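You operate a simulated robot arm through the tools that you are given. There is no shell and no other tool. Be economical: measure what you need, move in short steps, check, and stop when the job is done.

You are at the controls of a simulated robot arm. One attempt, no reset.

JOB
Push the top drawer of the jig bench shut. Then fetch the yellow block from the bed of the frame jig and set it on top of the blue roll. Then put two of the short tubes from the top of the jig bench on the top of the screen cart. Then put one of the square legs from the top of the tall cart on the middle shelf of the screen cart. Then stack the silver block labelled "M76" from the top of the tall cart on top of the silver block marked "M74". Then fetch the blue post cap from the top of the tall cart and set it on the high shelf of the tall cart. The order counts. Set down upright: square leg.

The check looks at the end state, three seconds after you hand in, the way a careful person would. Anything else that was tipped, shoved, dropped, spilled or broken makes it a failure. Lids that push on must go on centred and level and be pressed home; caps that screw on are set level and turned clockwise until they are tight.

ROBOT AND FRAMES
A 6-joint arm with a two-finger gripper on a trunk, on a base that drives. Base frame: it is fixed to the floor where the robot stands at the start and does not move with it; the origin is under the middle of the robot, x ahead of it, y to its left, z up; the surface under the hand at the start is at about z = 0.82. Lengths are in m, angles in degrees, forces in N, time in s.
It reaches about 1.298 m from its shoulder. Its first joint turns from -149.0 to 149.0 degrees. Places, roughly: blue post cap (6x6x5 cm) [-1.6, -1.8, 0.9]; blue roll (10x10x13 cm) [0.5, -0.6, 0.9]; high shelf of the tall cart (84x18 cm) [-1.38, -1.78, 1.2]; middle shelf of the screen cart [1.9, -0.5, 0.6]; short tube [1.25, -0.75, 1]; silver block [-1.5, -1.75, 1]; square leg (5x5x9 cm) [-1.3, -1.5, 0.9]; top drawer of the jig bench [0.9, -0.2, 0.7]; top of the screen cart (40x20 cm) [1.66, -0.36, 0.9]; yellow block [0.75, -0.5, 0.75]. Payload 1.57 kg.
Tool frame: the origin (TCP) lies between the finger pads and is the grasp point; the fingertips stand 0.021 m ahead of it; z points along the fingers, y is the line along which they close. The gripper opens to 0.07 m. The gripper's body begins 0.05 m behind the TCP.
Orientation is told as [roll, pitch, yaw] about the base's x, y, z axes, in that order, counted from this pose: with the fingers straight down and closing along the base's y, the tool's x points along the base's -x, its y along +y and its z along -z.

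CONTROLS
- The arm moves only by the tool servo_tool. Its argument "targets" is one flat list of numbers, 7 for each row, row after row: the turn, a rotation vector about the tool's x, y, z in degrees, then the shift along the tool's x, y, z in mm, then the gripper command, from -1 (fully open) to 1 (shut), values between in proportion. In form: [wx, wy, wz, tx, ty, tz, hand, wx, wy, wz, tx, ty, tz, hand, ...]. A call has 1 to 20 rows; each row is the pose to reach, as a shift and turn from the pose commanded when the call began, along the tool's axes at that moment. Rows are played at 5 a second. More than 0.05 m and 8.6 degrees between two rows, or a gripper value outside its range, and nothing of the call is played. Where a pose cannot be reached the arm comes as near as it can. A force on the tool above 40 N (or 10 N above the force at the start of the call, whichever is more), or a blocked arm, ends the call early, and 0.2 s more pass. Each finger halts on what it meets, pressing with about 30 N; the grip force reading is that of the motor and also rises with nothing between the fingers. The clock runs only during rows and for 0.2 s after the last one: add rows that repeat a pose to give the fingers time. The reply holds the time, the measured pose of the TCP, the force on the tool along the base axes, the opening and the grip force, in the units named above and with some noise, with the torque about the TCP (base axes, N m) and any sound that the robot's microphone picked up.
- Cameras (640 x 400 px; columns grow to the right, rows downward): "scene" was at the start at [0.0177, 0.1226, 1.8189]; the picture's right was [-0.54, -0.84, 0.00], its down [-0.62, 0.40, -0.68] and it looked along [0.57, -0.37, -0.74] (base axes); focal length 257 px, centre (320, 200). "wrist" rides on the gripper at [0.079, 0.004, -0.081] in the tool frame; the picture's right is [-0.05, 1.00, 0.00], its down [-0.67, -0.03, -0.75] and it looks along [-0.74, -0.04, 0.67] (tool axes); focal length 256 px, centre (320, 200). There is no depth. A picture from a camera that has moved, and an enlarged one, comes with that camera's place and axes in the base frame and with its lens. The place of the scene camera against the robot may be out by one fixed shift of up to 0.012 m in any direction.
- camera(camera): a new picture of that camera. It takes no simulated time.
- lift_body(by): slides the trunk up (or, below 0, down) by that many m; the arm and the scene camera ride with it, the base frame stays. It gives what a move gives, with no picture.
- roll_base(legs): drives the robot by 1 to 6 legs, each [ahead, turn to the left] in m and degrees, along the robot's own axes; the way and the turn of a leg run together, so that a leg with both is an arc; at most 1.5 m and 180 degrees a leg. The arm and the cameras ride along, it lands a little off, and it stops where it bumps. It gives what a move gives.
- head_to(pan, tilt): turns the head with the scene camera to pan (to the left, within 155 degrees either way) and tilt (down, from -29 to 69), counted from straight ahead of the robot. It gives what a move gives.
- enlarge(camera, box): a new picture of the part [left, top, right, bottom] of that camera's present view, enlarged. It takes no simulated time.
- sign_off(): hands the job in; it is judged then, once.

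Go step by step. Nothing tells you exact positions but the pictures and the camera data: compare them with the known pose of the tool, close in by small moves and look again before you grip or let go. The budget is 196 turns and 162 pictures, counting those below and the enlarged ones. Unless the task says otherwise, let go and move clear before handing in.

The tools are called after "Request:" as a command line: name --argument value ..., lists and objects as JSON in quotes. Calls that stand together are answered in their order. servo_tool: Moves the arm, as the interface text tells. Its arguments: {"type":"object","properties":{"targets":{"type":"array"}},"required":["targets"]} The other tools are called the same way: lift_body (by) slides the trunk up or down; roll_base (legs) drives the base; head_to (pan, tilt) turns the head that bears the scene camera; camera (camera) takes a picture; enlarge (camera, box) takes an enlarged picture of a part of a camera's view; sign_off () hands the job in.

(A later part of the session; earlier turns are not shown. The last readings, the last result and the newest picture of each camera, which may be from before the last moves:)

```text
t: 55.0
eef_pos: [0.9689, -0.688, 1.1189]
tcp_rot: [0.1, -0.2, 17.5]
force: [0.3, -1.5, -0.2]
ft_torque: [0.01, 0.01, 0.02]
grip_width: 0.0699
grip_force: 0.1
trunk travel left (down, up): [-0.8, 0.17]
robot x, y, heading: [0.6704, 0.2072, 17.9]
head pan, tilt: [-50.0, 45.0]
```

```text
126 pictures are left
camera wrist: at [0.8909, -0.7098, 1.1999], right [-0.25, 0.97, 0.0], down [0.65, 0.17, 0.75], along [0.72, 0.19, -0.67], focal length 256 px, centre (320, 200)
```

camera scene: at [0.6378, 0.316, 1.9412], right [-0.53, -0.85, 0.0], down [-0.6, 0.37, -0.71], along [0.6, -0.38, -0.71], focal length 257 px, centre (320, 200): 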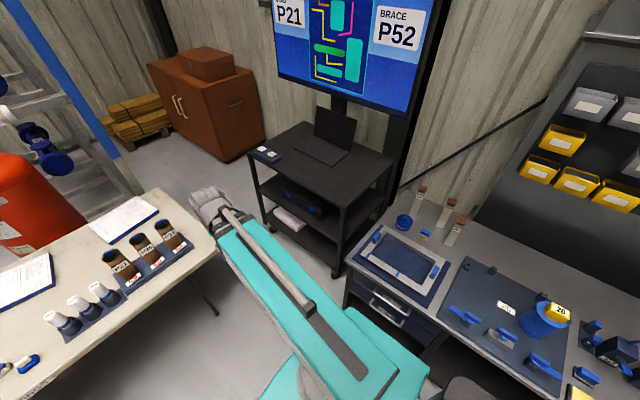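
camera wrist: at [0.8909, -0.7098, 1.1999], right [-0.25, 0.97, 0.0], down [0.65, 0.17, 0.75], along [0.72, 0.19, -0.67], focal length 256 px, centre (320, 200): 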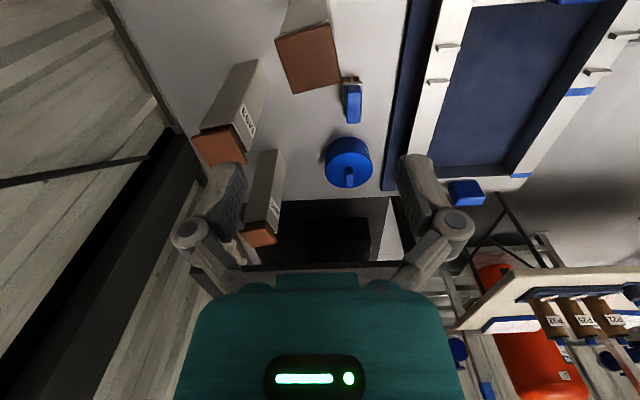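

M91's centre is about (0.960,-0.699) and it's turned about 28°. I'll align with it and lower partway.

Request:
servo_tool --targets '[0, 0, -5, 6, -4, 0, -1, 0, 0, -10.5, 12.2, -7.7, 0, -1]'

Request:
lift_body --by -0.07

Request:
camera --camera "wrist"

```text
t: 55.6
eef_pos: [0.9599, -0.6998, 1.1175]
tcp_rot: [0.2, -0.1, 28.1]
force: [-0.4, -0.3, -0.1]
ft_torque: [0.04, -0.01, -0.01]
grip_width: 0.0698
grip_force: 0.1
trunk travel left (down, up): [-0.8, 0.17]
robot x, y, heading: [0.6676, 0.2054, 18.0]
head pan, tilt: [-50.0, 45.0]
```

```text
t: 56.7
eef_pos: [0.9593, -0.699, 1.0476]
tcp_rot: [0.1, -0.1, 28.0]
force: [1.0, 0.5, 0.5]
ft_torque: [0.01, 0.02, 0.01]
grip_width: 0.07
grip_force: 0.0
trunk travel left (down, up): [-0.73, 0.24]
robot x, y, heading: [0.6723, 0.2096, 18.1]
head pan, tilt: [-50.0, 45.0]
```

```text
125 pictures are left
camera wrist: at [0.8871, -0.7339, 1.1299], right [-0.42, 0.91, 0.0], down [0.6, 0.28, 0.75], along [0.68, 0.32, -0.67], focal length 256 px, centre (320, 200)
```

wrist: 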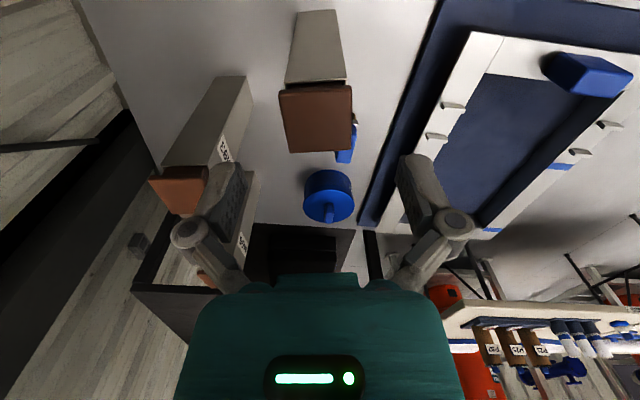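

It's aligned. I'll lower to grip height and close.

Request:
lift_body --by -0.075

Request:
camera --camera "wrist"

```text
t: 57.9
eef_pos: [0.9593, -0.7007, 0.9741]
tcp_rot: [0.2, -0.1, 28.1]
force: [0.5, 0.3, -0.6]
ft_torque: [-0.04, -0.03, -0.05]
grip_width: 0.0701
grip_force: 0.1
trunk travel left (down, up): [-0.655, 0.315]
robot x, y, heading: [0.6686, 0.2086, 18.2]
head pan, tilt: [-50.0, 45.0]
```

```text
124 pictures are left
camera wrist: at [0.8871, -0.7339, 1.0549], right [-0.42, 0.91, 0.0], down [0.6, 0.28, 0.75], along [0.68, 0.32, -0.67], focal length 256 px, centre (320, 200)
```

wrist: 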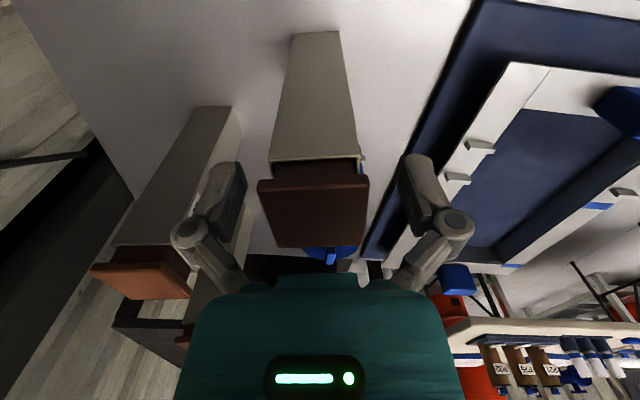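

The tube has a brown end cap with a small rim. I'll go 16 mm lower to grip the tube body below the rim.

Request:
lift_body --by -0.016

Request:
servo_tool --targets '[0, 0, 0, 0, 0, 0, 0.3, 0, 0, 0, 0, 0, 0, 1, 0, 0, 0, 0, 0, 0, 1, 0, 0, 0, 0, 0, 0, 1, 0, 0, 0, 0, 0, 0, 1]'

Request:
camera --camera "wrist"

```text
t: 58.5
eef_pos: [0.9603, -0.6995, 0.9569]
tcp_rot: [0.0, -0.1, 28.0]
force: [0.6, -0.4, -0.6]
ft_torque: [-0.03, 0.02, -0.02]
grip_width: 0.0701
grip_force: 0.0
trunk travel left (down, up): [-0.639, 0.331]
robot x, y, heading: [0.6662, 0.2034, 18.1]
head pan, tilt: [-50.0, 45.0]
```

```text
t: 59.7
eef_pos: [0.9598, -0.6987, 0.9587]
tcp_rot: [0.0, -0.1, 28.0]
force: [0.5, -4.0, 6.5]
ft_torque: [-0.32, -0.08, 0.0]
grip_width: 0.0395
grip_force: 30.0
trunk travel left (down, up): [-0.639, 0.331]
robot x, y, heading: [0.6696, 0.2094, 17.8]
head pan, tilt: [-50.0, 45.0]
```

```text
123 pictures are left
camera wrist: at [0.8871, -0.7338, 1.0391], right [-0.42, 0.91, 0.0], down [0.6, 0.28, 0.75], along [0.68, 0.32, -0.67], focal length 256 px, centre (320, 200)
```

wrist: 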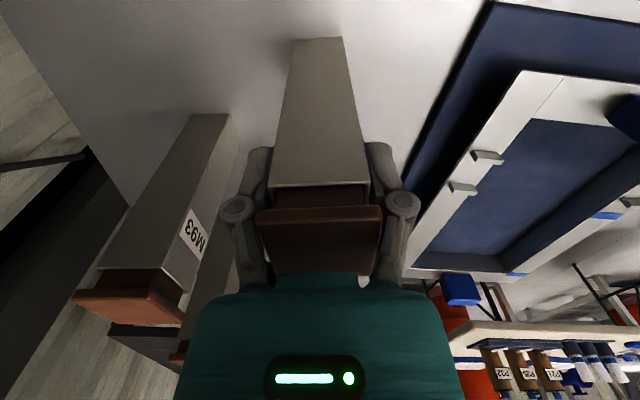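

Gripped at 39.5 mm. Lifting.

Request:
lift_body --by 0.31

Request:
head_to --pan -40 --tilt 40

Request:
camera --camera "scene"

Request:
camera --camera "wrist"

```text
t: 62.8
eef_pos: [0.9603, -0.7004, 1.2673]
tcp_rot: [0.0, -0.1, 27.9]
force: [-0.8, 0.4, -3.5]
ft_torque: [0.02, 0.02, 0.04]
grip_width: 0.0398
grip_force: 30.2
trunk travel left (down, up): [-0.949, 0.021]
robot x, y, heading: [0.667, 0.2086, 18.1]
head pan, tilt: [-50.0, 45.0]
```

```text
t: 63.5
eef_pos: [0.9598, -0.6996, 1.2681]
tcp_rot: [0.0, -0.1, 28.0]
force: [0.3, 0.0, -4.1]
ft_torque: [0.0, 0.04, 0.02]
grip_width: 0.0398
grip_force: 29.9
trunk travel left (down, up): [-0.949, 0.021]
robot x, y, heading: [0.6743, 0.207, 17.7]
head pan, tilt: [-40.0, 40.0]
```

```text
122 pictures are left
camera scene: at [0.6476, 0.3262, 1.9475], right [-0.38, -0.93, 0.0], down [-0.6, 0.24, -0.77], along [0.71, -0.29, -0.64], focal length 257 px, centre (320, 200)
```

scene: 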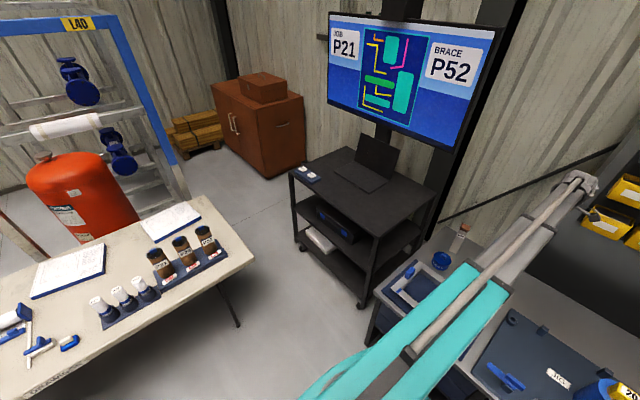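

```text
121 pictures are left
camera wrist: at [0.8872, -0.7344, 1.3485], right [-0.42, 0.91, 0.0], down [0.6, 0.28, 0.75], along [0.68, 0.32, -0.67], focal length 256 px, centre (320, 200)
```

wrist: 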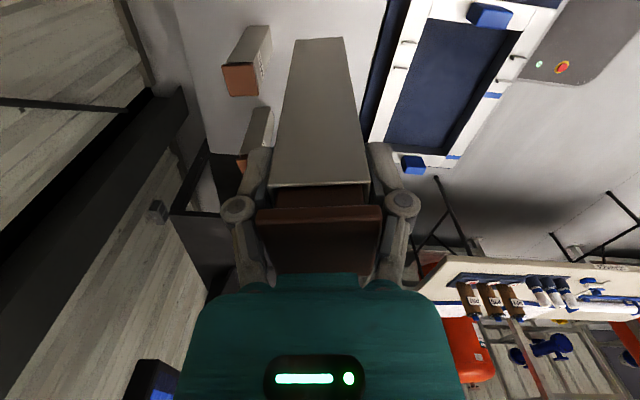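

Request:
enlarge --camera "scene" --box '[270, 120, 450, 300]'

```text
2.22 times, centred on (360, 210) of scene
camera zoom: at [0.6476, 0.3262, 1.9475], right [-0.38, -0.93, 0.0], down [-0.6, 0.24, -0.77], along [0.71, -0.29, -0.64], focal length 571 px, centre (231, 178)
```

zoom: 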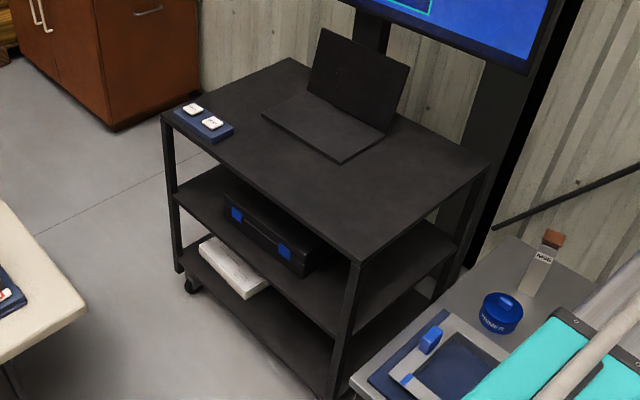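

The cart top runs about 18° turned, with its near corner at (1.407,-0.32). The free strip in front of the laptop is where I'll stand the tubes, at (1.70,-0.33) and (1.57,-0.38). I'll carry the first one over.

Request:
servo_tool --targets '[0, 0, 0.55, -46.2, -1.2, 0, 1, 0, 0, 1.1, -92.4, -2.4, 0, 1, 0, 0, 1.65, -138.6, -3.6, 0, 1, 0, 0, 2.2, -184.8, -4.8, 0, 1, 0, 0, 2.75, -231, -6, 0, 1, 0, 0, 3.3, -277.2, -7.2, 0, 1, 0, 0, 3.85, -323.4, -8.4, 0, 1, 0, 0, 4.4, -369.6, -9.6, 0, 1, 0, 0, 4.95, -415.8, -10.8, 0, 1, 0, 0, 5.5, -462, -12, 0, 1, 0, 0, 6.05, -508.2, -13.2, 0, 1, 0, 0, 6.6, -554.4, -14.4, 0, 1, 0, 0, 7.15, -600.6, -15.6, 0, 1, 0, 0, 7.7, -646.8, -16.8, 0, 1, 0, 0, 8.25, -693, -18, 0, 1, 0, 0, 8.8, -739.2, -19.2, 0, 1, 0, 0, 9.35, -785.4, -20.4, 0, 1, 0, 0, 9.9, -831, -21, 0, 1]'

Request:
camera --camera "wrist"

Request:
camera --camera "scene"

```text
t: 67.3
eef_pos: [1.6897, -0.3187, 1.2678]
tcp_rot: [0.0, -0.1, 18.1]
force: [0.8, -1.2, -3.4]
ft_torque: [0.03, 0.04, -0.01]
grip_width: 0.0396
grip_force: 29.9
out of reach, approached as far as the arm can: row 15, 16, 18
trunk travel left (down, up): [-0.949, 0.021]
robot x, y, heading: [0.6678, 0.2059, 17.9]
head pan, tilt: [-40.0, 40.0]
```

```text
119 pictures are left
camera wrist: at [1.6121, -0.3395, 1.3486], right [-0.26, 0.97, 0.0], down [0.64, 0.17, 0.75], along [0.72, 0.19, -0.67], focal length 256 px, centre (320, 200)
```

wrist: 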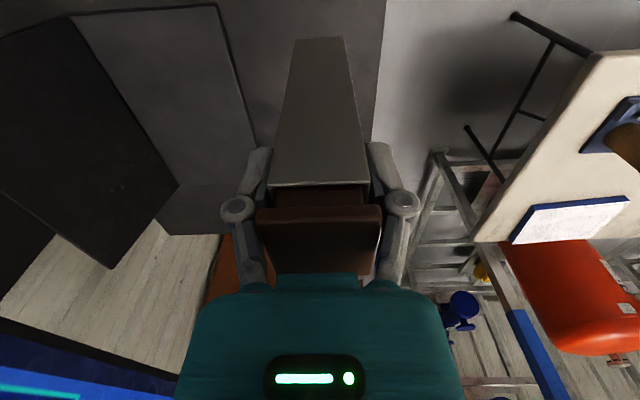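

```text
118 pictures are left
camera scene: at [0.6485, 0.3279, 1.9474], right [-0.38, -0.93, 0.0], down [-0.6, 0.24, -0.77], along [0.71, -0.29, -0.64], focal length 257 px, centre (320, 200)
```

scene: 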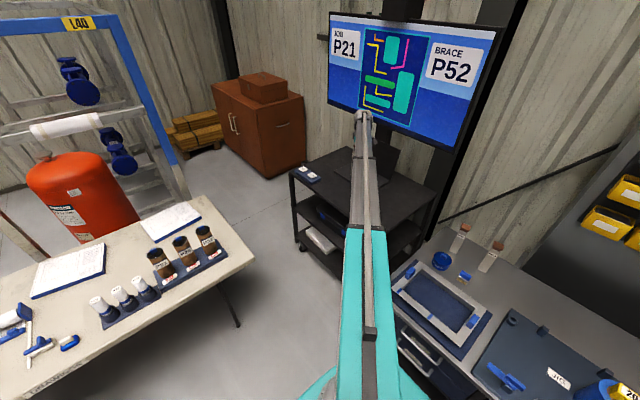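

The tube is above the free strip, well clear of the laptop and the edge. I'll lower in stages.

Request:
lift_body --by -0.18

Request:
camera --camera "wrist"

Request:
enlarge --camera "scene" --box '[270, 60, 450, 240]'

```text
t: 69.3
eef_pos: [1.6903, -0.3191, 1.0872]
tcp_rot: [0.0, -0.1, 18.1]
force: [-0.8, -0.2, -3.2]
ft_torque: [0.01, 0.06, -0.01]
grip_width: 0.0397
grip_force: 29.7
trunk travel left (down, up): [-0.769, 0.201]
robot x, y, heading: [0.6752, 0.2059, 17.9]
head pan, tilt: [-40.0, 40.0]
```

```text
117 pictures are left
camera wrist: at [1.6119, -0.3404, 1.1683], right [-0.26, 0.97, 0.0], down [0.64, 0.17, 0.75], along [0.72, 0.19, -0.67], focal length 256 px, centre (320, 200)
```

wrist: 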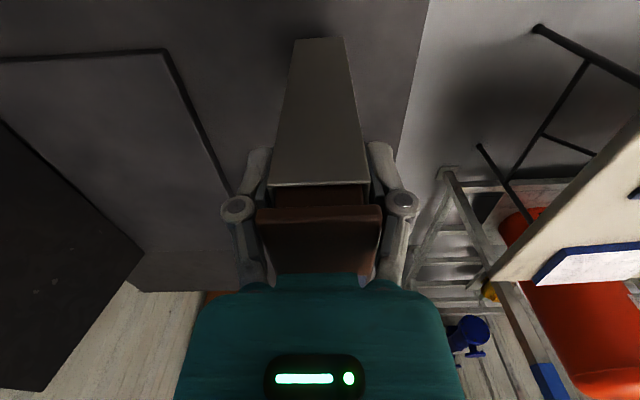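

```text
2.22 times, centred on (360, 150) of scene
camera zoom: at [0.6483, 0.3267, 1.7675], right [-0.38, -0.93, 0.0], down [-0.6, 0.24, -0.77], along [0.71, -0.29, -0.64], focal length 571 px, centre (231, 311)
```

zoom: 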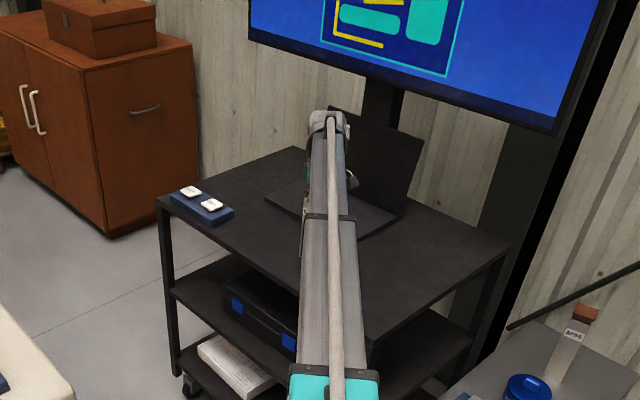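

Request:
lift_body --by -0.03

Request:
lift_body --by -0.006

Request:
camera --camera "wrist"

```text
t: 70.0
eef_pos: [1.6882, -0.3185, 1.057]
tcp_rot: [0.0, -0.2, 18.2]
force: [1.6, -1.2, 3.7]
ft_torque: [-0.12, -0.25, 0.01]
grip_width: 0.0398
grip_force: 30.0
trunk travel left (down, up): [-0.739, 0.231]
robot x, y, heading: [0.6694, 0.2061, 17.9]
head pan, tilt: [-40.0, 40.0]
```

```text
t: 70.6
eef_pos: [1.6869, -0.3195, 1.054]
tcp_rot: [-0.1, -0.2, 18.1]
force: [4.4, -5.7, 23.8]
ft_torque: [-0.54, -0.17, 0.04]
grip_width: 0.0398
grip_force: 30.2
trunk travel left (down, up): [-0.733, 0.237]
robot x, y, heading: [0.6709, 0.2057, 17.7]
head pan, tilt: [-40.0, 40.0]
```

```text
115 pictures are left
camera wrist: at [1.6094, -0.3401, 1.135], right [-0.26, 0.97, 0.0], down [0.64, 0.17, 0.75], along [0.72, 0.19, -0.66], focal length 256 px, centre (320, 200)
```

wrist: 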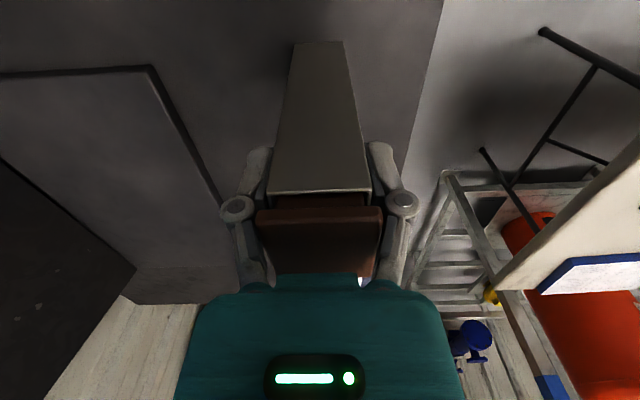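

Contact is at z≈1.056. I'll relieve 4 mm and then release.

Request:
lift_body --by 0.004

Request:
servo_tool --targets '[0, 0, 0, 0, 0, 0, 0.2, 0, 0, 0, 0, 0, 0, 0, 0, 0, 0, 0, 0, 0, -0.3, 0, 0, 0, 0, 0, 0, -0.7, 0, 0, 0, 0, 0, 0, -1, 0, 0, 0, 0, 0, 0, -1]'

Request:
camera --camera "wrist"

```text
t: 71.1
eef_pos: [1.6902, -0.3186, 1.0545]
tcp_rot: [0.1, -0.1, 18.2]
force: [0.3, -0.4, -3.0]
ft_torque: [0.0, 0.03, -0.01]
grip_width: 0.0395
grip_force: 30.1
trunk travel left (down, up): [-0.737, 0.233]
robot x, y, heading: [0.6708, 0.2089, 17.9]
head pan, tilt: [-40.0, 40.0]
```

```text
t: 72.5
eef_pos: [1.69, -0.318, 1.0557]
tcp_rot: [0.0, -0.1, 18.2]
force: [-0.2, -0.7, 0.5]
ft_torque: [0.02, 0.0, -0.01]
grip_width: 0.07
grip_force: 0.0
trunk travel left (down, up): [-0.737, 0.233]
robot x, y, heading: [0.6715, 0.2064, 17.7]
head pan, tilt: [-40.0, 40.0]
```

```text
114 pictures are left
camera wrist: at [1.6116, -0.3402, 1.1366], right [-0.26, 0.97, 0.0], down [0.64, 0.17, 0.75], along [0.72, 0.19, -0.67], focal length 256 px, centre (320, 200)
```

wrist: 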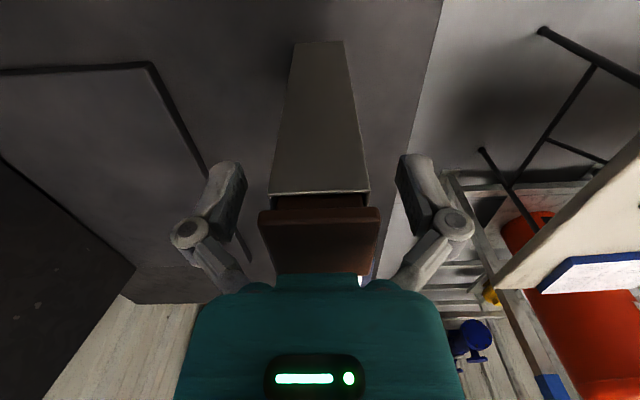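

The tube stands. I'll rise and return for M93.

Request:
lift_body --by 0.21

Request:
servo_tool --targets '[0, 0, 0, 46.1, -13.3, 0, -1, 0, 0, 0, 92.2, -26.5, 0, -1, 0, 0, 0, 138.4, -39.8, 0, -1, 0, 0, 0, 184.5, -53, 0, -1, 0, 0, 0, 230.6, -66.3, 0, -1, 0, 0, 0, 276.7, -79.5, 0, -1, 0, 0, 0, 322.9, -92.8, 0, -1, 0, 0, 0, 369, -106, 0, -1, 0, 0, 0, 415, -119.3, 0, -1, 0, 0, 0, 461, -132.5, 0, -1, 0, 0, 0, 507, -145.8, 0, -1, 0, 0, 0, 553.5, -159, 0, -1, 0, 0, 0, 599.6, -172.3, 0, -1, 0, 0, 0, 645.7, -185.5, 0, -1, 0, 0, 0, 691.9, -198.8, 0, -1, 0, 0, 0, 738, -212, 0, -1]'

Request:
camera --camera "scene"

Request:
camera --camera "wrist"

```text
t: 74.8
eef_pos: [1.6886, -0.3184, 1.2659]
tcp_rot: [0.0, -0.1, 18.1]
force: [-0.7, -0.3, 0.2]
ft_torque: [0.01, 0.01, 0.01]
grip_width: 0.0698
grip_force: 0.2
trunk travel left (down, up): [-0.947, 0.023]
robot x, y, heading: [0.6674, 0.2108, 17.8]
head pan, tilt: [-40.0, 40.0]
```

```text
t: 78.2
eef_pos: [1.0533, -0.7523, 1.2655]
tcp_rot: [0.2, -0.2, 18.1]
force: [-0.4, -0.6, -0.3]
ft_torque: [0.01, 0.0, 0.01]
grip_width: 0.07
grip_force: 0.0
out of reach, approached as far as the arm can: row 2, 4, 15
trunk travel left (down, up): [-0.947, 0.023]
robot x, y, heading: [0.6715, 0.2089, 18.0]
head pan, tilt: [-40.0, 40.0]
```

```text
113 pictures are left
camera scene: at [0.6464, 0.326, 1.9455], right [-0.38, -0.93, 0.0], down [-0.6, 0.24, -0.77], along [0.71, -0.29, -0.64], focal length 257 px, centre (320, 200)
```

scene: 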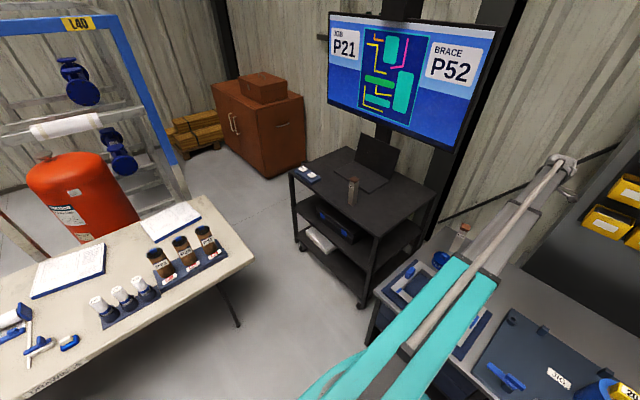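

```text
112 pictures are left
camera wrist: at [0.9752, -0.7736, 1.3465], right [-0.26, 0.97, 0.0], down [0.64, 0.17, 0.75], along [0.72, 0.2, -0.66], focal length 256 px, centre (320, 200)
```

wrist: 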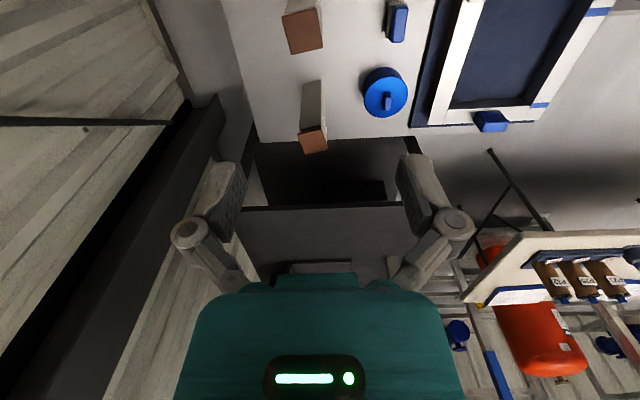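

Tube 1 stands on the cart. M93's top is at about (1.072,-0.766), turned about 23°. I'll shift and lower to check.

Request:
servo_tool --targets '[0, 0, -5, -13.7, -19.2, 0, -1]'

Request:
lift_body --by -0.2

Request:
camera --camera "wrist"

```text
t: 78.6
eef_pos: [1.074, -0.7649, 1.266]
tcp_rot: [0.1, -0.1, 23.3]
force: [-0.3, -0.1, 0.5]
ft_torque: [0.0, 0.01, 0.01]
grip_width: 0.0698
grip_force: 0.0
out of reach, approached as far as the arm can: row 1
trunk travel left (down, up): [-0.947, 0.023]
robot x, y, heading: [0.6709, 0.2109, 17.9]
head pan, tilt: [-40.0, 40.0]
```

```text
t: 80.7
eef_pos: [1.0737, -0.7631, 1.0664]
tcp_rot: [0.1, -0.1, 23.1]
force: [-0.8, 0.0, 0.2]
ft_torque: [0.02, 0.01, -0.01]
grip_width: 0.0699
grip_force: 0.0
trunk travel left (down, up): [-0.747, 0.223]
robot x, y, heading: [0.6673, 0.2052, 17.8]
head pan, tilt: [-40.0, 40.0]
```

```text
111 pictures are left
camera wrist: at [0.9975, -0.7917, 1.1468], right [-0.34, 0.94, 0.0], down [0.62, 0.23, 0.75], along [0.7, 0.26, -0.67], focal length 256 px, centre (320, 200)
```

wrist: 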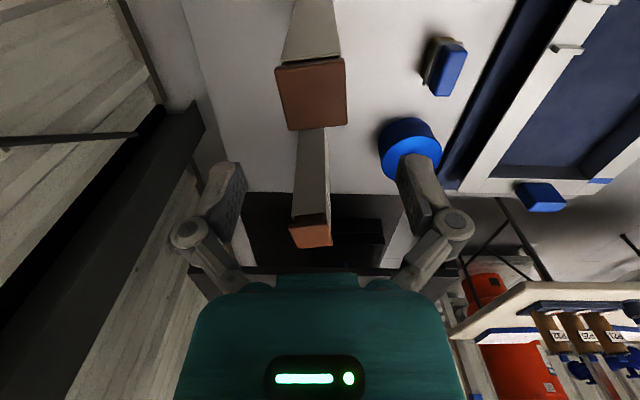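

Request:
servo_tool --targets '[0, 0, -6, 4, -3.5, 0, -1]'

Request:
lift_body --by -0.07

Request:
camera --camera "wrist"

```text
t: 81.1
eef_pos: [1.071, -0.7684, 1.067]
tcp_rot: [0.0, -0.2, 29.2]
force: [0.2, -0.7, 0.4]
ft_torque: [0.0, -0.01, -0.03]
grip_width: 0.0698
grip_force: 0.0
trunk travel left (down, up): [-0.747, 0.223]
robot x, y, heading: [0.6676, 0.2055, 17.6]
head pan, tilt: [-40.0, 40.0]
```

```text
t: 82.2
eef_pos: [1.0717, -0.7687, 0.9959]
tcp_rot: [0.0, -0.1, 29.1]
force: [0.0, 0.2, 0.6]
ft_torque: [0.0, -0.01, -0.01]
grip_width: 0.0698
grip_force: 0.1
trunk travel left (down, up): [-0.677, 0.293]
robot x, y, heading: [0.6664, 0.2097, 17.7]
head pan, tilt: [-40.0, 40.0]
```

```text
110 pictures are left
camera wrist: at [0.9986, -0.8044, 1.0768], right [-0.44, 0.9, 0.0], down [0.6, 0.29, 0.75], along [0.67, 0.33, -0.67], focal length 256 px, centre (320, 200)
```

wrist: 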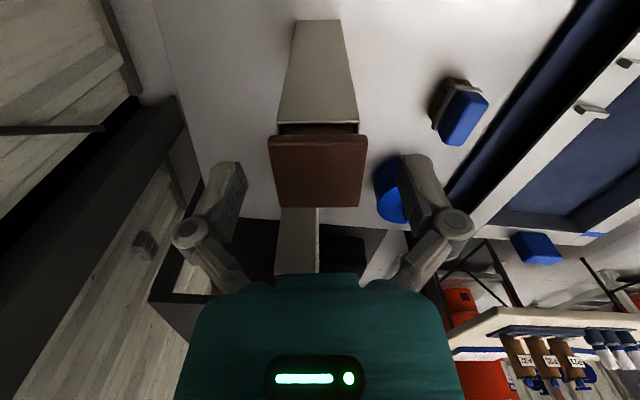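

Request:
lift_body --by -0.038

Request:
servo_tool --targets '[0, 0, 0, 0, 0, 0, 0.3, 0, 0, 0, 0, 0, 0, 1, 0, 0, 0, 0, 0, 0, 1, 0, 0, 0, 0, 0, 0, 1, 0, 0, 0, 0, 0, 0, 1]'

Request:
camera --camera "wrist"

```text
t: 83.0
eef_pos: [1.0704, -0.7685, 0.958]
tcp_rot: [0.0, -0.1, 29.1]
force: [0.1, -0.4, -0.2]
ft_torque: [-0.04, -0.01, -0.03]
grip_width: 0.0699
grip_force: 0.1
trunk travel left (down, up): [-0.639, 0.331]
robot x, y, heading: [0.6708, 0.2057, 17.8]
head pan, tilt: [-40.0, 40.0]
```

```text
t: 84.2
eef_pos: [1.071, -0.7684, 0.9579]
tcp_rot: [0.0, 0.0, 29.2]
force: [2.0, -2.8, 3.9]
ft_torque: [-0.23, -0.2, -0.02]
grip_width: 0.0399
grip_force: 29.8
trunk travel left (down, up): [-0.639, 0.331]
robot x, y, heading: [0.6695, 0.2096, 18.0]
head pan, tilt: [-40.0, 40.0]
```

```text
109 pictures are left
camera wrist: at [0.9988, -0.8044, 1.0389], right [-0.44, 0.9, 0.0], down [0.6, 0.29, 0.75], along [0.67, 0.33, -0.67], focal length 256 px, centre (320, 200)
```

wrist: 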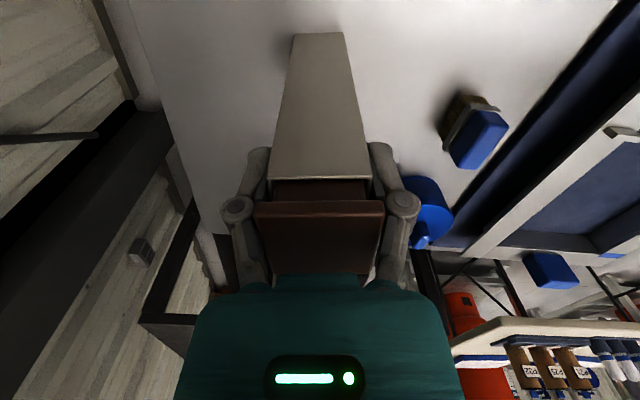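

Request:
lift_body --by 0.31

Request:
servo_tool --targets '[0, 0, 0.8, -44.2, 7.5, 0, 1, 0, 0, 1.6, -88.4, 14.9, 0, 1, 0, 0, 2.4, -132.6, 22.4, 0, 1, 0, 0, 3.2, -176.9, 29.9, 0, 1, 0, 0, 4, -221, 37.3, 0, 1, 0, 0, 4.8, -265.3, 44.8, 0, 1, 0, 0, 5.6, -309.5, 52.3, 0, 1, 0, 0, 6.4, -353.7, 59.7, 0, 1, 0, 0, 7.2, -398, 67.2, 0, 1, 0, 0, 8, -442, 74.6, 0, 1, 0, 0, 8.8, -486.4, 82.1, 0, 1, 0, 0, 9.6, -530.6, 89.6, 0, 1, 0, 0, 10.4, -574.8, 97, 0, 1, 0, 0, 11.2, -619, 104.5, 0, 1]'

Request:
camera --camera "wrist"

```text
t: 87.3
eef_pos: [1.0717, -0.7689, 1.2676]
tcp_rot: [0.0, -0.2, 29.0]
force: [-0.7, 0.3, -3.3]
ft_torque: [-0.05, -0.01, 0.0]
grip_width: 0.04
grip_force: 29.7
trunk travel left (down, up): [-0.949, 0.021]
robot x, y, heading: [0.6686, 0.2132, 18.0]
head pan, tilt: [-40.0, 40.0]
```

```text
t: 90.3
eef_pos: [1.5611, -0.3761, 1.2661]
tcp_rot: [0.0, -0.1, 17.8]
force: [0.8, 0.6, -4.5]
ft_torque: [0.01, 0.08, 0.02]
grip_width: 0.04
grip_force: 29.0
trunk travel left (down, up): [-0.949, 0.021]
robot x, y, heading: [0.6672, 0.2122, 18.0]
head pan, tilt: [-40.0, 40.0]
```

```text
108 pictures are left
camera wrist: at [1.4828, -0.3969, 1.348], right [-0.26, 0.97, 0.0], down [0.64, 0.17, 0.75], along [0.72, 0.19, -0.67], focal length 256 px, centre (320, 200)
```

wrist: 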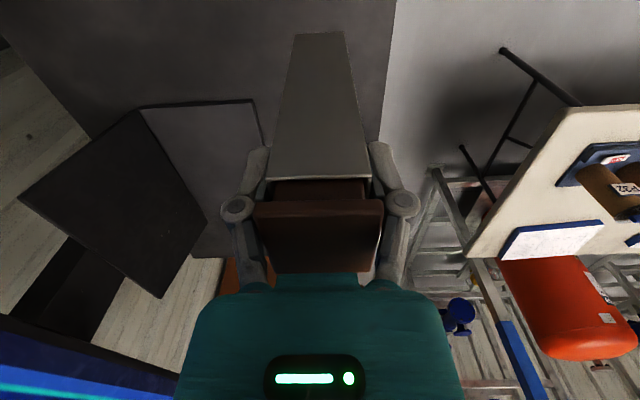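

Request:
lift_body --by -0.205

Request:
lift_body --by -0.005

Request:
camera --camera "wrist"

```text
t: 92.5
eef_pos: [1.5579, -0.3766, 1.0618]
tcp_rot: [0.0, -0.2, 17.9]
force: [-0.4, -0.5, -4.3]
ft_torque: [-0.02, 0.01, 0.02]
grip_width: 0.0397
grip_force: 29.8
trunk travel left (down, up): [-0.744, 0.226]
robot x, y, heading: [0.6707, 0.2041, 18.0]
head pan, tilt: [-40.0, 40.0]
```

```text
t: 93.1
eef_pos: [1.5586, -0.3765, 1.0578]
tcp_rot: [0.1, -0.2, 17.9]
force: [1.8, -0.3, 4.3]
ft_torque: [-0.12, -0.16, -0.04]
grip_width: 0.0397
grip_force: 30.3
trunk travel left (down, up): [-0.739, 0.231]
robot x, y, heading: [0.6703, 0.2081, 18.0]
head pan, tilt: [-40.0, 40.0]
```

```text
107 pictures are left
camera wrist: at [1.481, -0.3975, 1.139], right [-0.26, 0.97, 0.0], down [0.64, 0.17, 0.75], along [0.72, 0.19, -0.67], focal length 256 px, centre (320, 200)
```

wrist: 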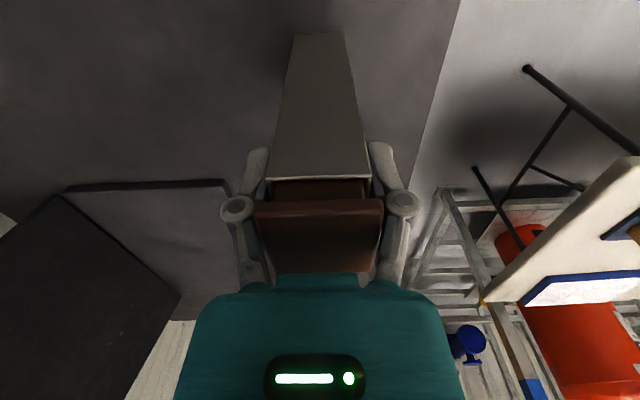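

Contact is light. I'll release here, rise and check.

Request:
servo_tool --targets '[0, 0, 0, 0, 0, 0, 0.2, 0, 0, 0, 0, 0, 0, 0, 0, 0, 0, 0, 0, 0, -0.3, 0, 0, 0, 0, 0, 0, -0.7, 0, 0, 0, 0, 0, 0, -1, 0, 0, 0, 0, 0, 0, -1]'

Request:
lift_body --by 0.21

Request:
camera --camera "scene"

Request:
camera --camera "wrist"

```text
t: 94.5
eef_pos: [1.5587, -0.3759, 1.0581]
tcp_rot: [0.0, -0.1, 17.9]
force: [0.9, -1.0, -0.4]
ft_torque: [-0.01, 0.02, 0.03]
grip_width: 0.0699
grip_force: 0.1
trunk travel left (down, up): [-0.739, 0.231]
robot x, y, heading: [0.6683, 0.2103, 17.6]
head pan, tilt: [-40.0, 40.0]
```

```text
t: 96.7
eef_pos: [1.5586, -0.3765, 1.2682]
tcp_rot: [0.1, -0.1, 17.9]
force: [0.2, -0.3, -0.5]
ft_torque: [0.0, 0.0, -0.01]
grip_width: 0.07
grip_force: 0.1
trunk travel left (down, up): [-0.949, 0.021]
robot x, y, heading: [0.6713, 0.2087, 17.8]
head pan, tilt: [-40.0, 40.0]
```

```text
106 pictures are left
camera scene: at [0.6479, 0.3269, 1.9474], right [-0.38, -0.93, 0.0], down [-0.6, 0.24, -0.77], along [0.71, -0.29, -0.64], focal length 257 px, centre (320, 200)
```

scene: 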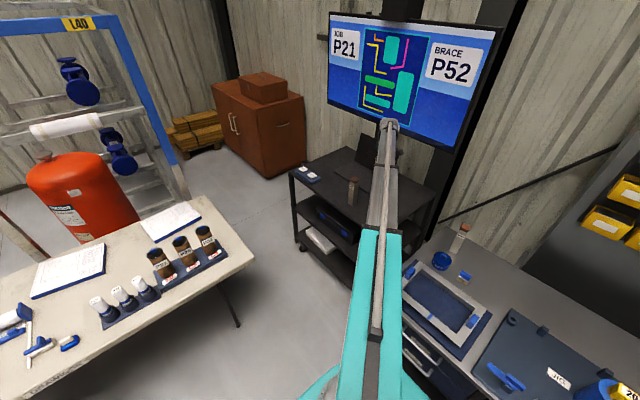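

```text
105 pictures are left
camera wrist: at [1.4811, -0.3977, 1.3486], right [-0.26, 0.97, 0.0], down [0.64, 0.17, 0.75], along [0.72, 0.19, -0.67], focal length 256 px, centre (320, 200)
```

wrist: 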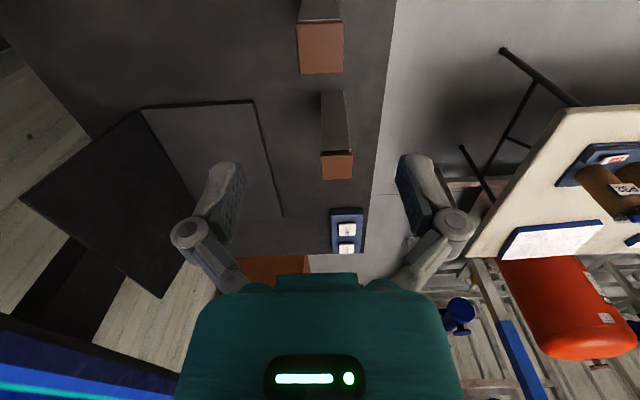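

Both tubes stand on the cart. Next I'll retract the arm and lower the trunk to view the cart's middle shelf, then look behind for the tall cart.

Request:
servo_tool --targets '[0, 0, 0, 7.7, 47.5, 0, 0, 0, 0, 0, 15.3, 95, 0, 0, 0, 0, 0, 23, 142.6, 0, 0, 0, 0, 0, 30.6, 190, 0, 0, 0, 0, 0, 38.3, 237.7, 0, 0, 0, 0, 0, 46, 285, 0, 0, 0, 0, 0, 53.6, 332.8, 0, 0, 0, 0, 0, 61.2, 380, 0, 0, 0, 0, 0, 69, 428, 0, 0, 0, 0, 0, 76.6, 475, 0, 0, 0, 0, 0, 84.2, 523, 0, 0, 0, 0, 0, 91.9, 570.5, 0, 0, 0, 0, 0, 99.5, 618, 0, 0, 0, 0, 0, 107, 665.5, 0, 0, 0, 0, 0, 114.8, 713, 0, 0, 0, 0, 0, 122.5, 760.6, 0, 0]'

Request:
lift_body --by -0.4

Request:
camera --camera "scene"

```text
t: 100.1
eef_pos: [1.2063, 0.3105, 1.2681]
tcp_rot: [0.0, -0.1, 17.9]
force: [0.3, -0.3, 0.3]
ft_torque: [-0.05, 0.0, -0.01]
grip_width: 0.0351
grip_force: 0.0
trunk travel left (down, up): [-0.949, 0.021]
robot x, y, heading: [0.669, 0.2068, 18.2]
head pan, tilt: [-40.0, 40.0]
```

```text
t: 103.9
eef_pos: [1.2078, 0.3088, 0.867]
tcp_rot: [-0.1, -0.1, 17.9]
force: [-0.4, 0.4, 0.0]
ft_torque: [0.02, 0.0, 0.0]
grip_width: 0.0351
grip_force: 0.1
trunk travel left (down, up): [-0.549, 0.421]
robot x, y, heading: [0.671, 0.2098, 17.8]
head pan, tilt: [-40.0, 40.0]
```

```text
104 pictures are left
camera scene: at [0.6476, 0.327, 1.5475], right [-0.38, -0.93, 0.0], down [-0.6, 0.24, -0.77], along [0.71, -0.29, -0.64], focal length 257 px, centre (320, 200)
```

scene: 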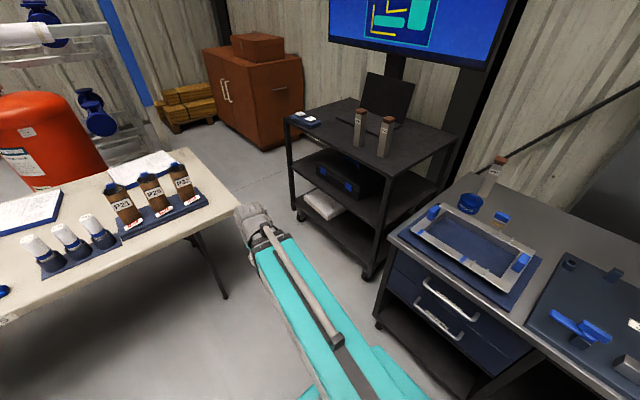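

Request:
enlarge --camera "scene" --box '[270, 90, 450, 270]'

Request:
head_to --pan -145 --tilt 30

Request:
camera --camera "scene"

```text
2.22 times, centred on (360, 180) of scene
camera zoom: at [0.6476, 0.327, 1.5475], right [-0.38, -0.93, 0.0], down [-0.6, 0.24, -0.77], along [0.71, -0.29, -0.64], focal length 571 px, centre (231, 244)
```

zoom: 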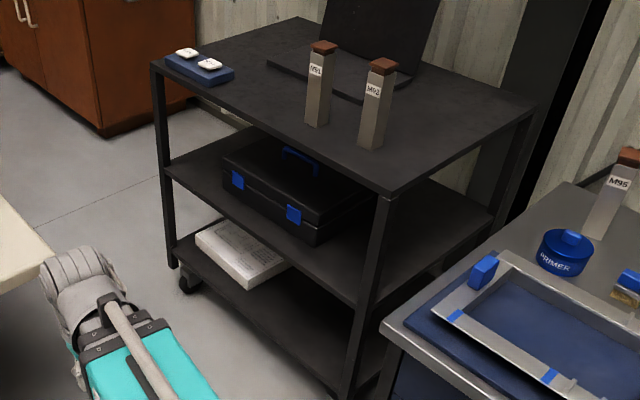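

```text
t: 105.8
eef_pos: [1.2075, 0.3101, 0.8687]
tcp_rot: [0.0, -0.1, 18.0]
force: [0.6, -0.4, -0.6]
ft_torque: [0.0, -0.02, 0.01]
grip_width: 0.0352
grip_force: 0.0
trunk travel left (down, up): [-0.549, 0.421]
robot x, y, heading: [0.6685, 0.2097, 18.1]
head pan, tilt: [-145.0, 30.0]
```

```text
102 pictures are left
camera scene: at [0.5144, 0.2868, 1.5628], right [-0.8, 0.6, 0.0], down [0.3, 0.4, -0.87], along [-0.52, -0.69, -0.5], focal length 257 px, centre (320, 200)
```

scene: 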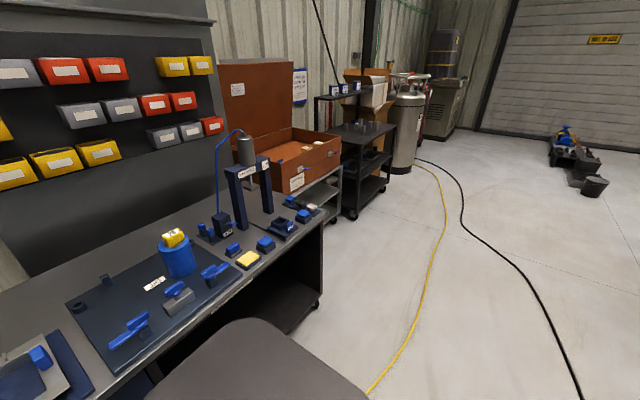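

The free area on the middle shelf is its right part, between the toolbox and the near post. The tall cart is back beyond the bench, so I'll raise the trunk and drive backward parallel to the bench, then over to the tall cart.

Request:
lift_body --by 0.38

Request:
roll_base --legs '[[-0.9, 0], [0, 14.8], [-1.2, 0], [0, -60]]'

Request:
head_to --pan -75 --tilt 40

Request:
camera --camera "scene"

```text
t: 109.4
eef_pos: [1.2076, 0.3095, 1.2473]
tcp_rot: [0.0, 0.0, 17.9]
force: [-0.1, 0.9, 0.3]
ft_torque: [-0.01, 0.0, 0.05]
grip_width: 0.0349
grip_force: 0.1
trunk travel left (down, up): [-0.929, 0.041]
robot x, y, heading: [0.6713, 0.2041, 17.9]
head pan, tilt: [-145.0, 30.0]
```

```text
t: 127.2
eef_pos: [-0.7481, -1.0097, 1.2487]
tcp_rot: [0.0, -0.2, -27.8]
force: [-0.8, -0.2, -0.6]
ft_torque: [-0.03, 0.0, 0.03]
grip_width: 0.035
grip_force: 0.0
trunk travel left (down, up): [-0.929, 0.041]
robot x, y, heading: [-1.1916, -0.686, -27.3]
head pan, tilt: [-145.0, 30.0]
```

```text
t: 128.6
eef_pos: [-0.7482, -1.0086, 1.2466]
tcp_rot: [0.0, -0.2, -27.8]
force: [0.4, -0.5, 0.7]
ft_torque: [0.04, -0.02, -0.01]
grip_width: 0.0351
grip_force: 0.0
trunk travel left (down, up): [-0.929, 0.041]
robot x, y, heading: [-1.1881, -0.6886, -27.7]
head pan, tilt: [-75.0, 40.0]
```

```text
101 pictures are left
camera scene: at [-1.1766, -0.5933, 1.9275], right [-0.98, 0.22, 0.0], down [0.14, 0.63, -0.77], along [-0.17, -0.75, -0.64], focal length 257 px, centre (320, 200)
```

scene: 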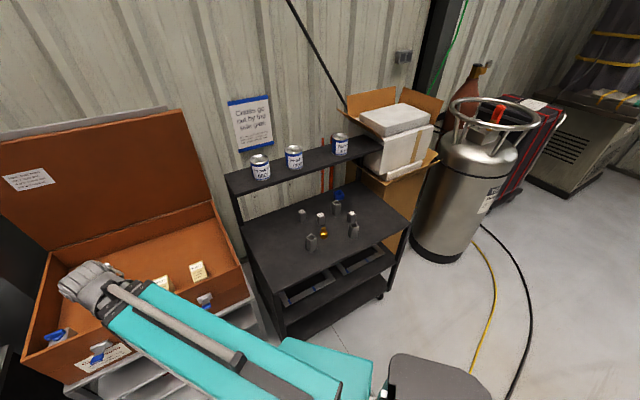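

Request:
enlarge --camera "scene" --box '[220, 120, 420, 300]'

Request:
enlarge --camera "scene" --box '[280, 180, 380, 260]'

```text
2.22 times, centred on (320, 210) of scene
camera zoom: at [-1.1766, -0.5933, 1.9275], right [-0.98, 0.22, 0.0], down [0.14, 0.63, -0.77], along [-0.17, -0.75, -0.64], focal length 571 px, centre (320, 178)
```

zoom: 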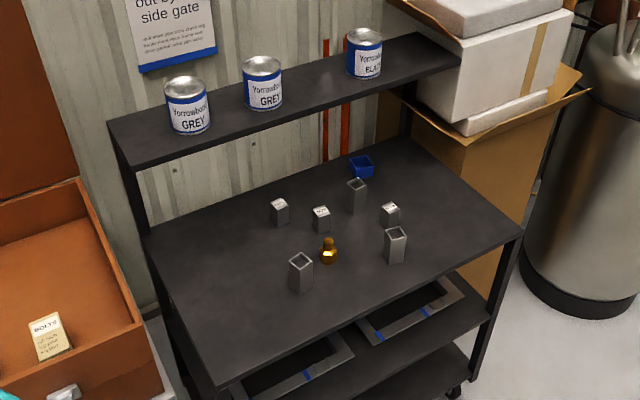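

```text
5.00 times, centred on (330, 220) of scene
camera zoom: at [-1.1766, -0.5933, 1.9275], right [-0.98, 0.22, 0.0], down [0.14, 0.63, -0.77], along [-0.17, -0.75, -0.64], focal length 1285 px, centre (270, 100)
```

zoom: 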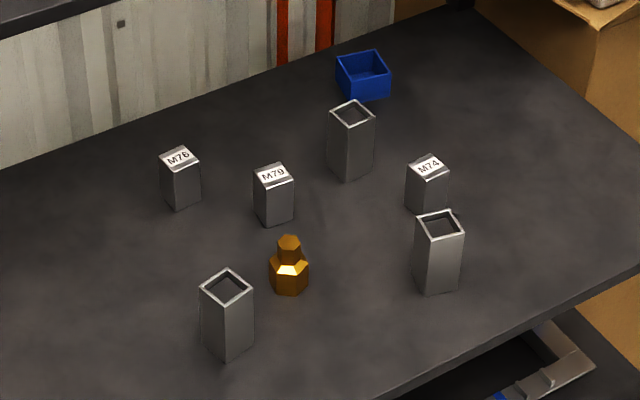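

The tall cart holds three square legs, blocks M76, M79 and M74, a brass fitting and the blue cap. I'll take the front-left leg, about (-1.33,-1.467) and turned about 30°. I'll grip it from the side with the hand tilted 45° so it can go upright under the shelf later.

Request:
servo_tool --targets '[0.79, -2.74, 1.91, 25.2, -38.3, -3.3, -1, 1.58, -5.48, 3.81, 50.4, -76.6, -6.6, -1, 2.37, -8.21, 5.72, 75.6, -114.8, -9.9, -1, 3.16, -10.95, 7.63, 100.8, -153.1, -13.3, -1, 3.95, -13.69, 9.53, 125.9, -191.4, -16.6, -1, 4.74, -16.43, 11.44, 151.1, -229.7, -19.9, -1, 5.53, -19.16, 13.34, 176.3, -268, -23.2, -1, 6.32, -21.9, 15.25, 201.5, -306.3, -26.5, -1, 7.1, -24.64, 17.16, 226.7, -344.5, -29.8, -1, 7.89, -27.38, 19.06, 251.9, -382.8, -33.1, -1, 8.68, -30.1, 20.97, 277, -421, -36.4, -1, 9.47, -32.85, 22.88, 302.3, -459.4, -39.8, -1, 10.26, -35.6, 24.78, 327.4, -497.7, -43, -1, 11.05, -38.3, 26.7, 352.6, -536, -46.4, -1, 11.84, -41.06, 28.6, 377.8, -574.2, -49.7, -1, 12.63, -43.8, 30.5, 403, -612.5, -53, -1]'

Request:
camera --camera "scene"

Request:
camera --camera "wrist"

```text
t: 132.0
eef_pos: [-1.3932, -1.3642, 1.3024]
tcp_rot: [0.2, -45.2, -60.1]
force: [-0.3, -1.5, -0.7]
ft_torque: [0.01, 0.0, 0.03]
grip_width: 0.0699
grip_force: 0.0
out of reach, approached as far as the arm can: row 1, 2, 3, 4, 5, 6, 7, 8, 9, 10, 11, 12, 16
trunk travel left (down, up): [-0.929, 0.041]
robot x, y, heading: [-1.1912, -0.689, -27.4]
head pan, tilt: [-75.0, 40.0]
```

```text
98 pictures are left
camera scene: at [-1.178, -0.5938, 1.9275], right [-0.98, 0.22, 0.0], down [0.14, 0.63, -0.77], along [-0.17, -0.75, -0.64], focal length 257 px, centre (320, 200)
```

scene: 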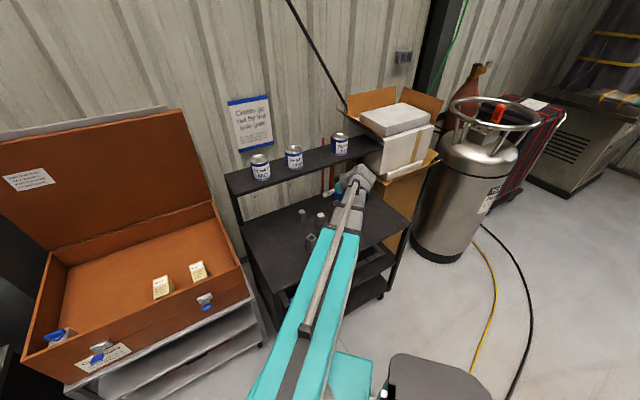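

```text
97 pictures are left
camera wrist: at [-1.4464, -1.2643, 1.3034], right [0.88, 0.47, 0.04], down [-0.06, 0.03, 1.0], along [0.46, -0.88, 0.06], focal length 256 px, centre (320, 200)
```

wrist: 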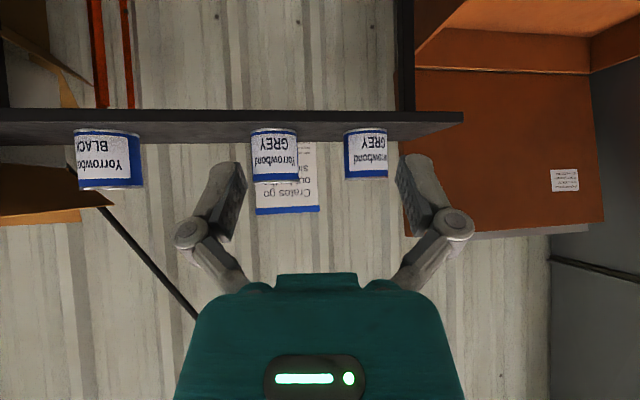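

Request:
lift_body --by -0.3

Request:
camera --camera "wrist"

Request:
enlarge --camera "scene" --box '[220, 80, 420, 240]'

```text
t: 135.0
eef_pos: [-1.3902, -1.3631, 1.0023]
tcp_rot: [0.2, -45.0, -60.1]
force: [0.4, 0.2, -0.3]
ft_torque: [0.03, -0.04, 0.01]
grip_width: 0.0699
grip_force: 0.1
trunk travel left (down, up): [-0.629, 0.341]
robot x, y, heading: [-1.1902, -0.6838, -27.5]
head pan, tilt: [-75.0, 40.0]
```

```text
96 pictures are left
camera wrist: at [-1.4452, -1.2635, 1.0037], right [0.88, 0.47, 0.04], down [-0.06, 0.03, 1.0], along [0.46, -0.88, 0.06], focal length 256 px, centre (320, 200)
```

wrist: 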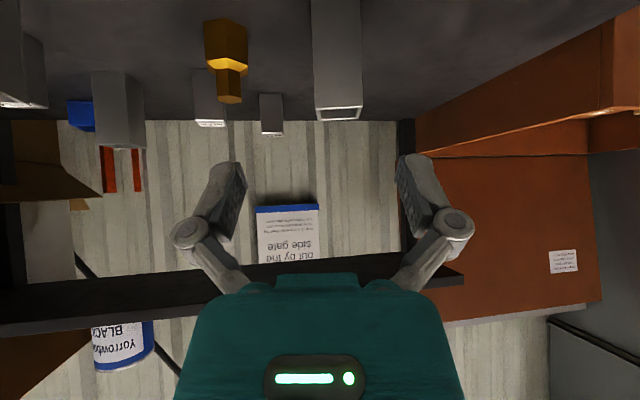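

```text
2.50 times, centred on (320, 160) of scene
camera zoom: at [-1.1769, -0.5933, 1.6275], right [-0.98, 0.22, 0.0], down [0.14, 0.63, -0.77], along [-0.17, -0.75, -0.64], focal length 643 px, centre (320, 300)
```

zoom: 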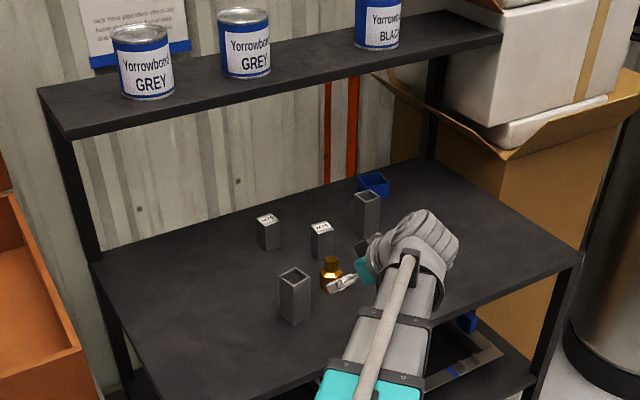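

Request:
servo_tool --targets '[0, 0, 0, 0, 17, 0, -1]'

Request:
lift_body --by -0.08

Request:
camera --camera "wrist"

Request:
enlarge --camera "scene" --box '[260, 80, 400, 200]'

```text
t: 135.4
eef_pos: [-1.3758, -1.3545, 1.0029]
tcp_rot: [0.1, -45.0, -60.2]
force: [-0.5, 0.1, -0.5]
ft_torque: [0.03, -0.02, 0.03]
grip_width: 0.07
grip_force: 0.1
trunk travel left (down, up): [-0.629, 0.341]
robot x, y, heading: [-1.1863, -0.6822, -27.6]
head pan, tilt: [-75.0, 40.0]
```

```text
t: 136.6
eef_pos: [-1.3761, -1.354, 0.923]
tcp_rot: [0.1, -45.0, -60.1]
force: [-0.8, 0.5, 0.6]
ft_torque: [0.03, -0.03, 0.02]
grip_width: 0.0698
grip_force: 0.1
trunk travel left (down, up): [-0.549, 0.421]
robot x, y, heading: [-1.1944, -0.6833, -27.3]
head pan, tilt: [-75.0, 40.0]
```

```text
94 pictures are left
camera wrist: at [-1.4305, -1.2556, 0.9236], right [0.88, 0.47, 0.04], down [-0.06, 0.03, 1.0], along [0.46, -0.88, 0.05], focal length 256 px, centre (320, 200)
```

wrist: 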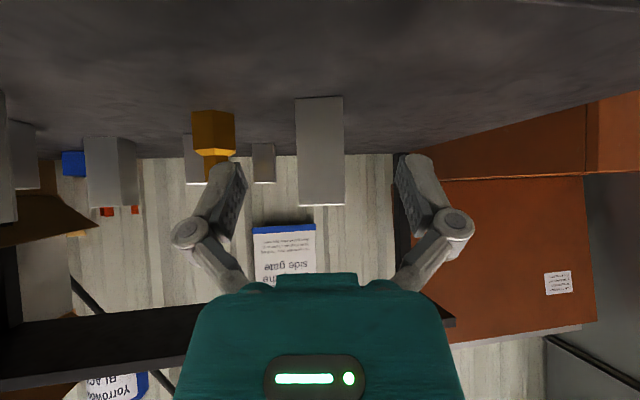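

```text
3.33 times, centred on (330, 140) of scene
camera zoom: at [-1.1769, -0.5933, 1.5475], right [-0.98, 0.22, 0.0], down [0.14, 0.63, -0.77], along [-0.17, -0.75, -0.64], focal length 857 px, centre (287, 400)
```

zoom: 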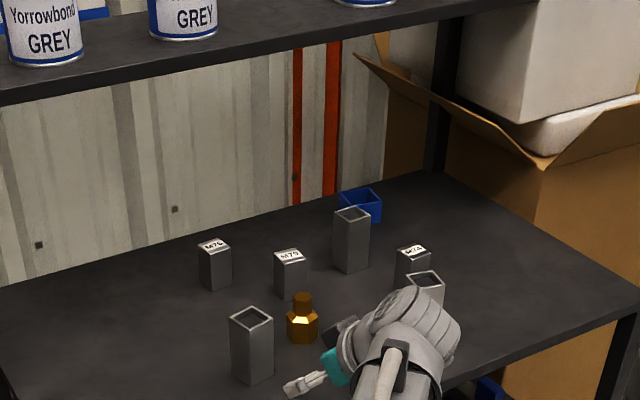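

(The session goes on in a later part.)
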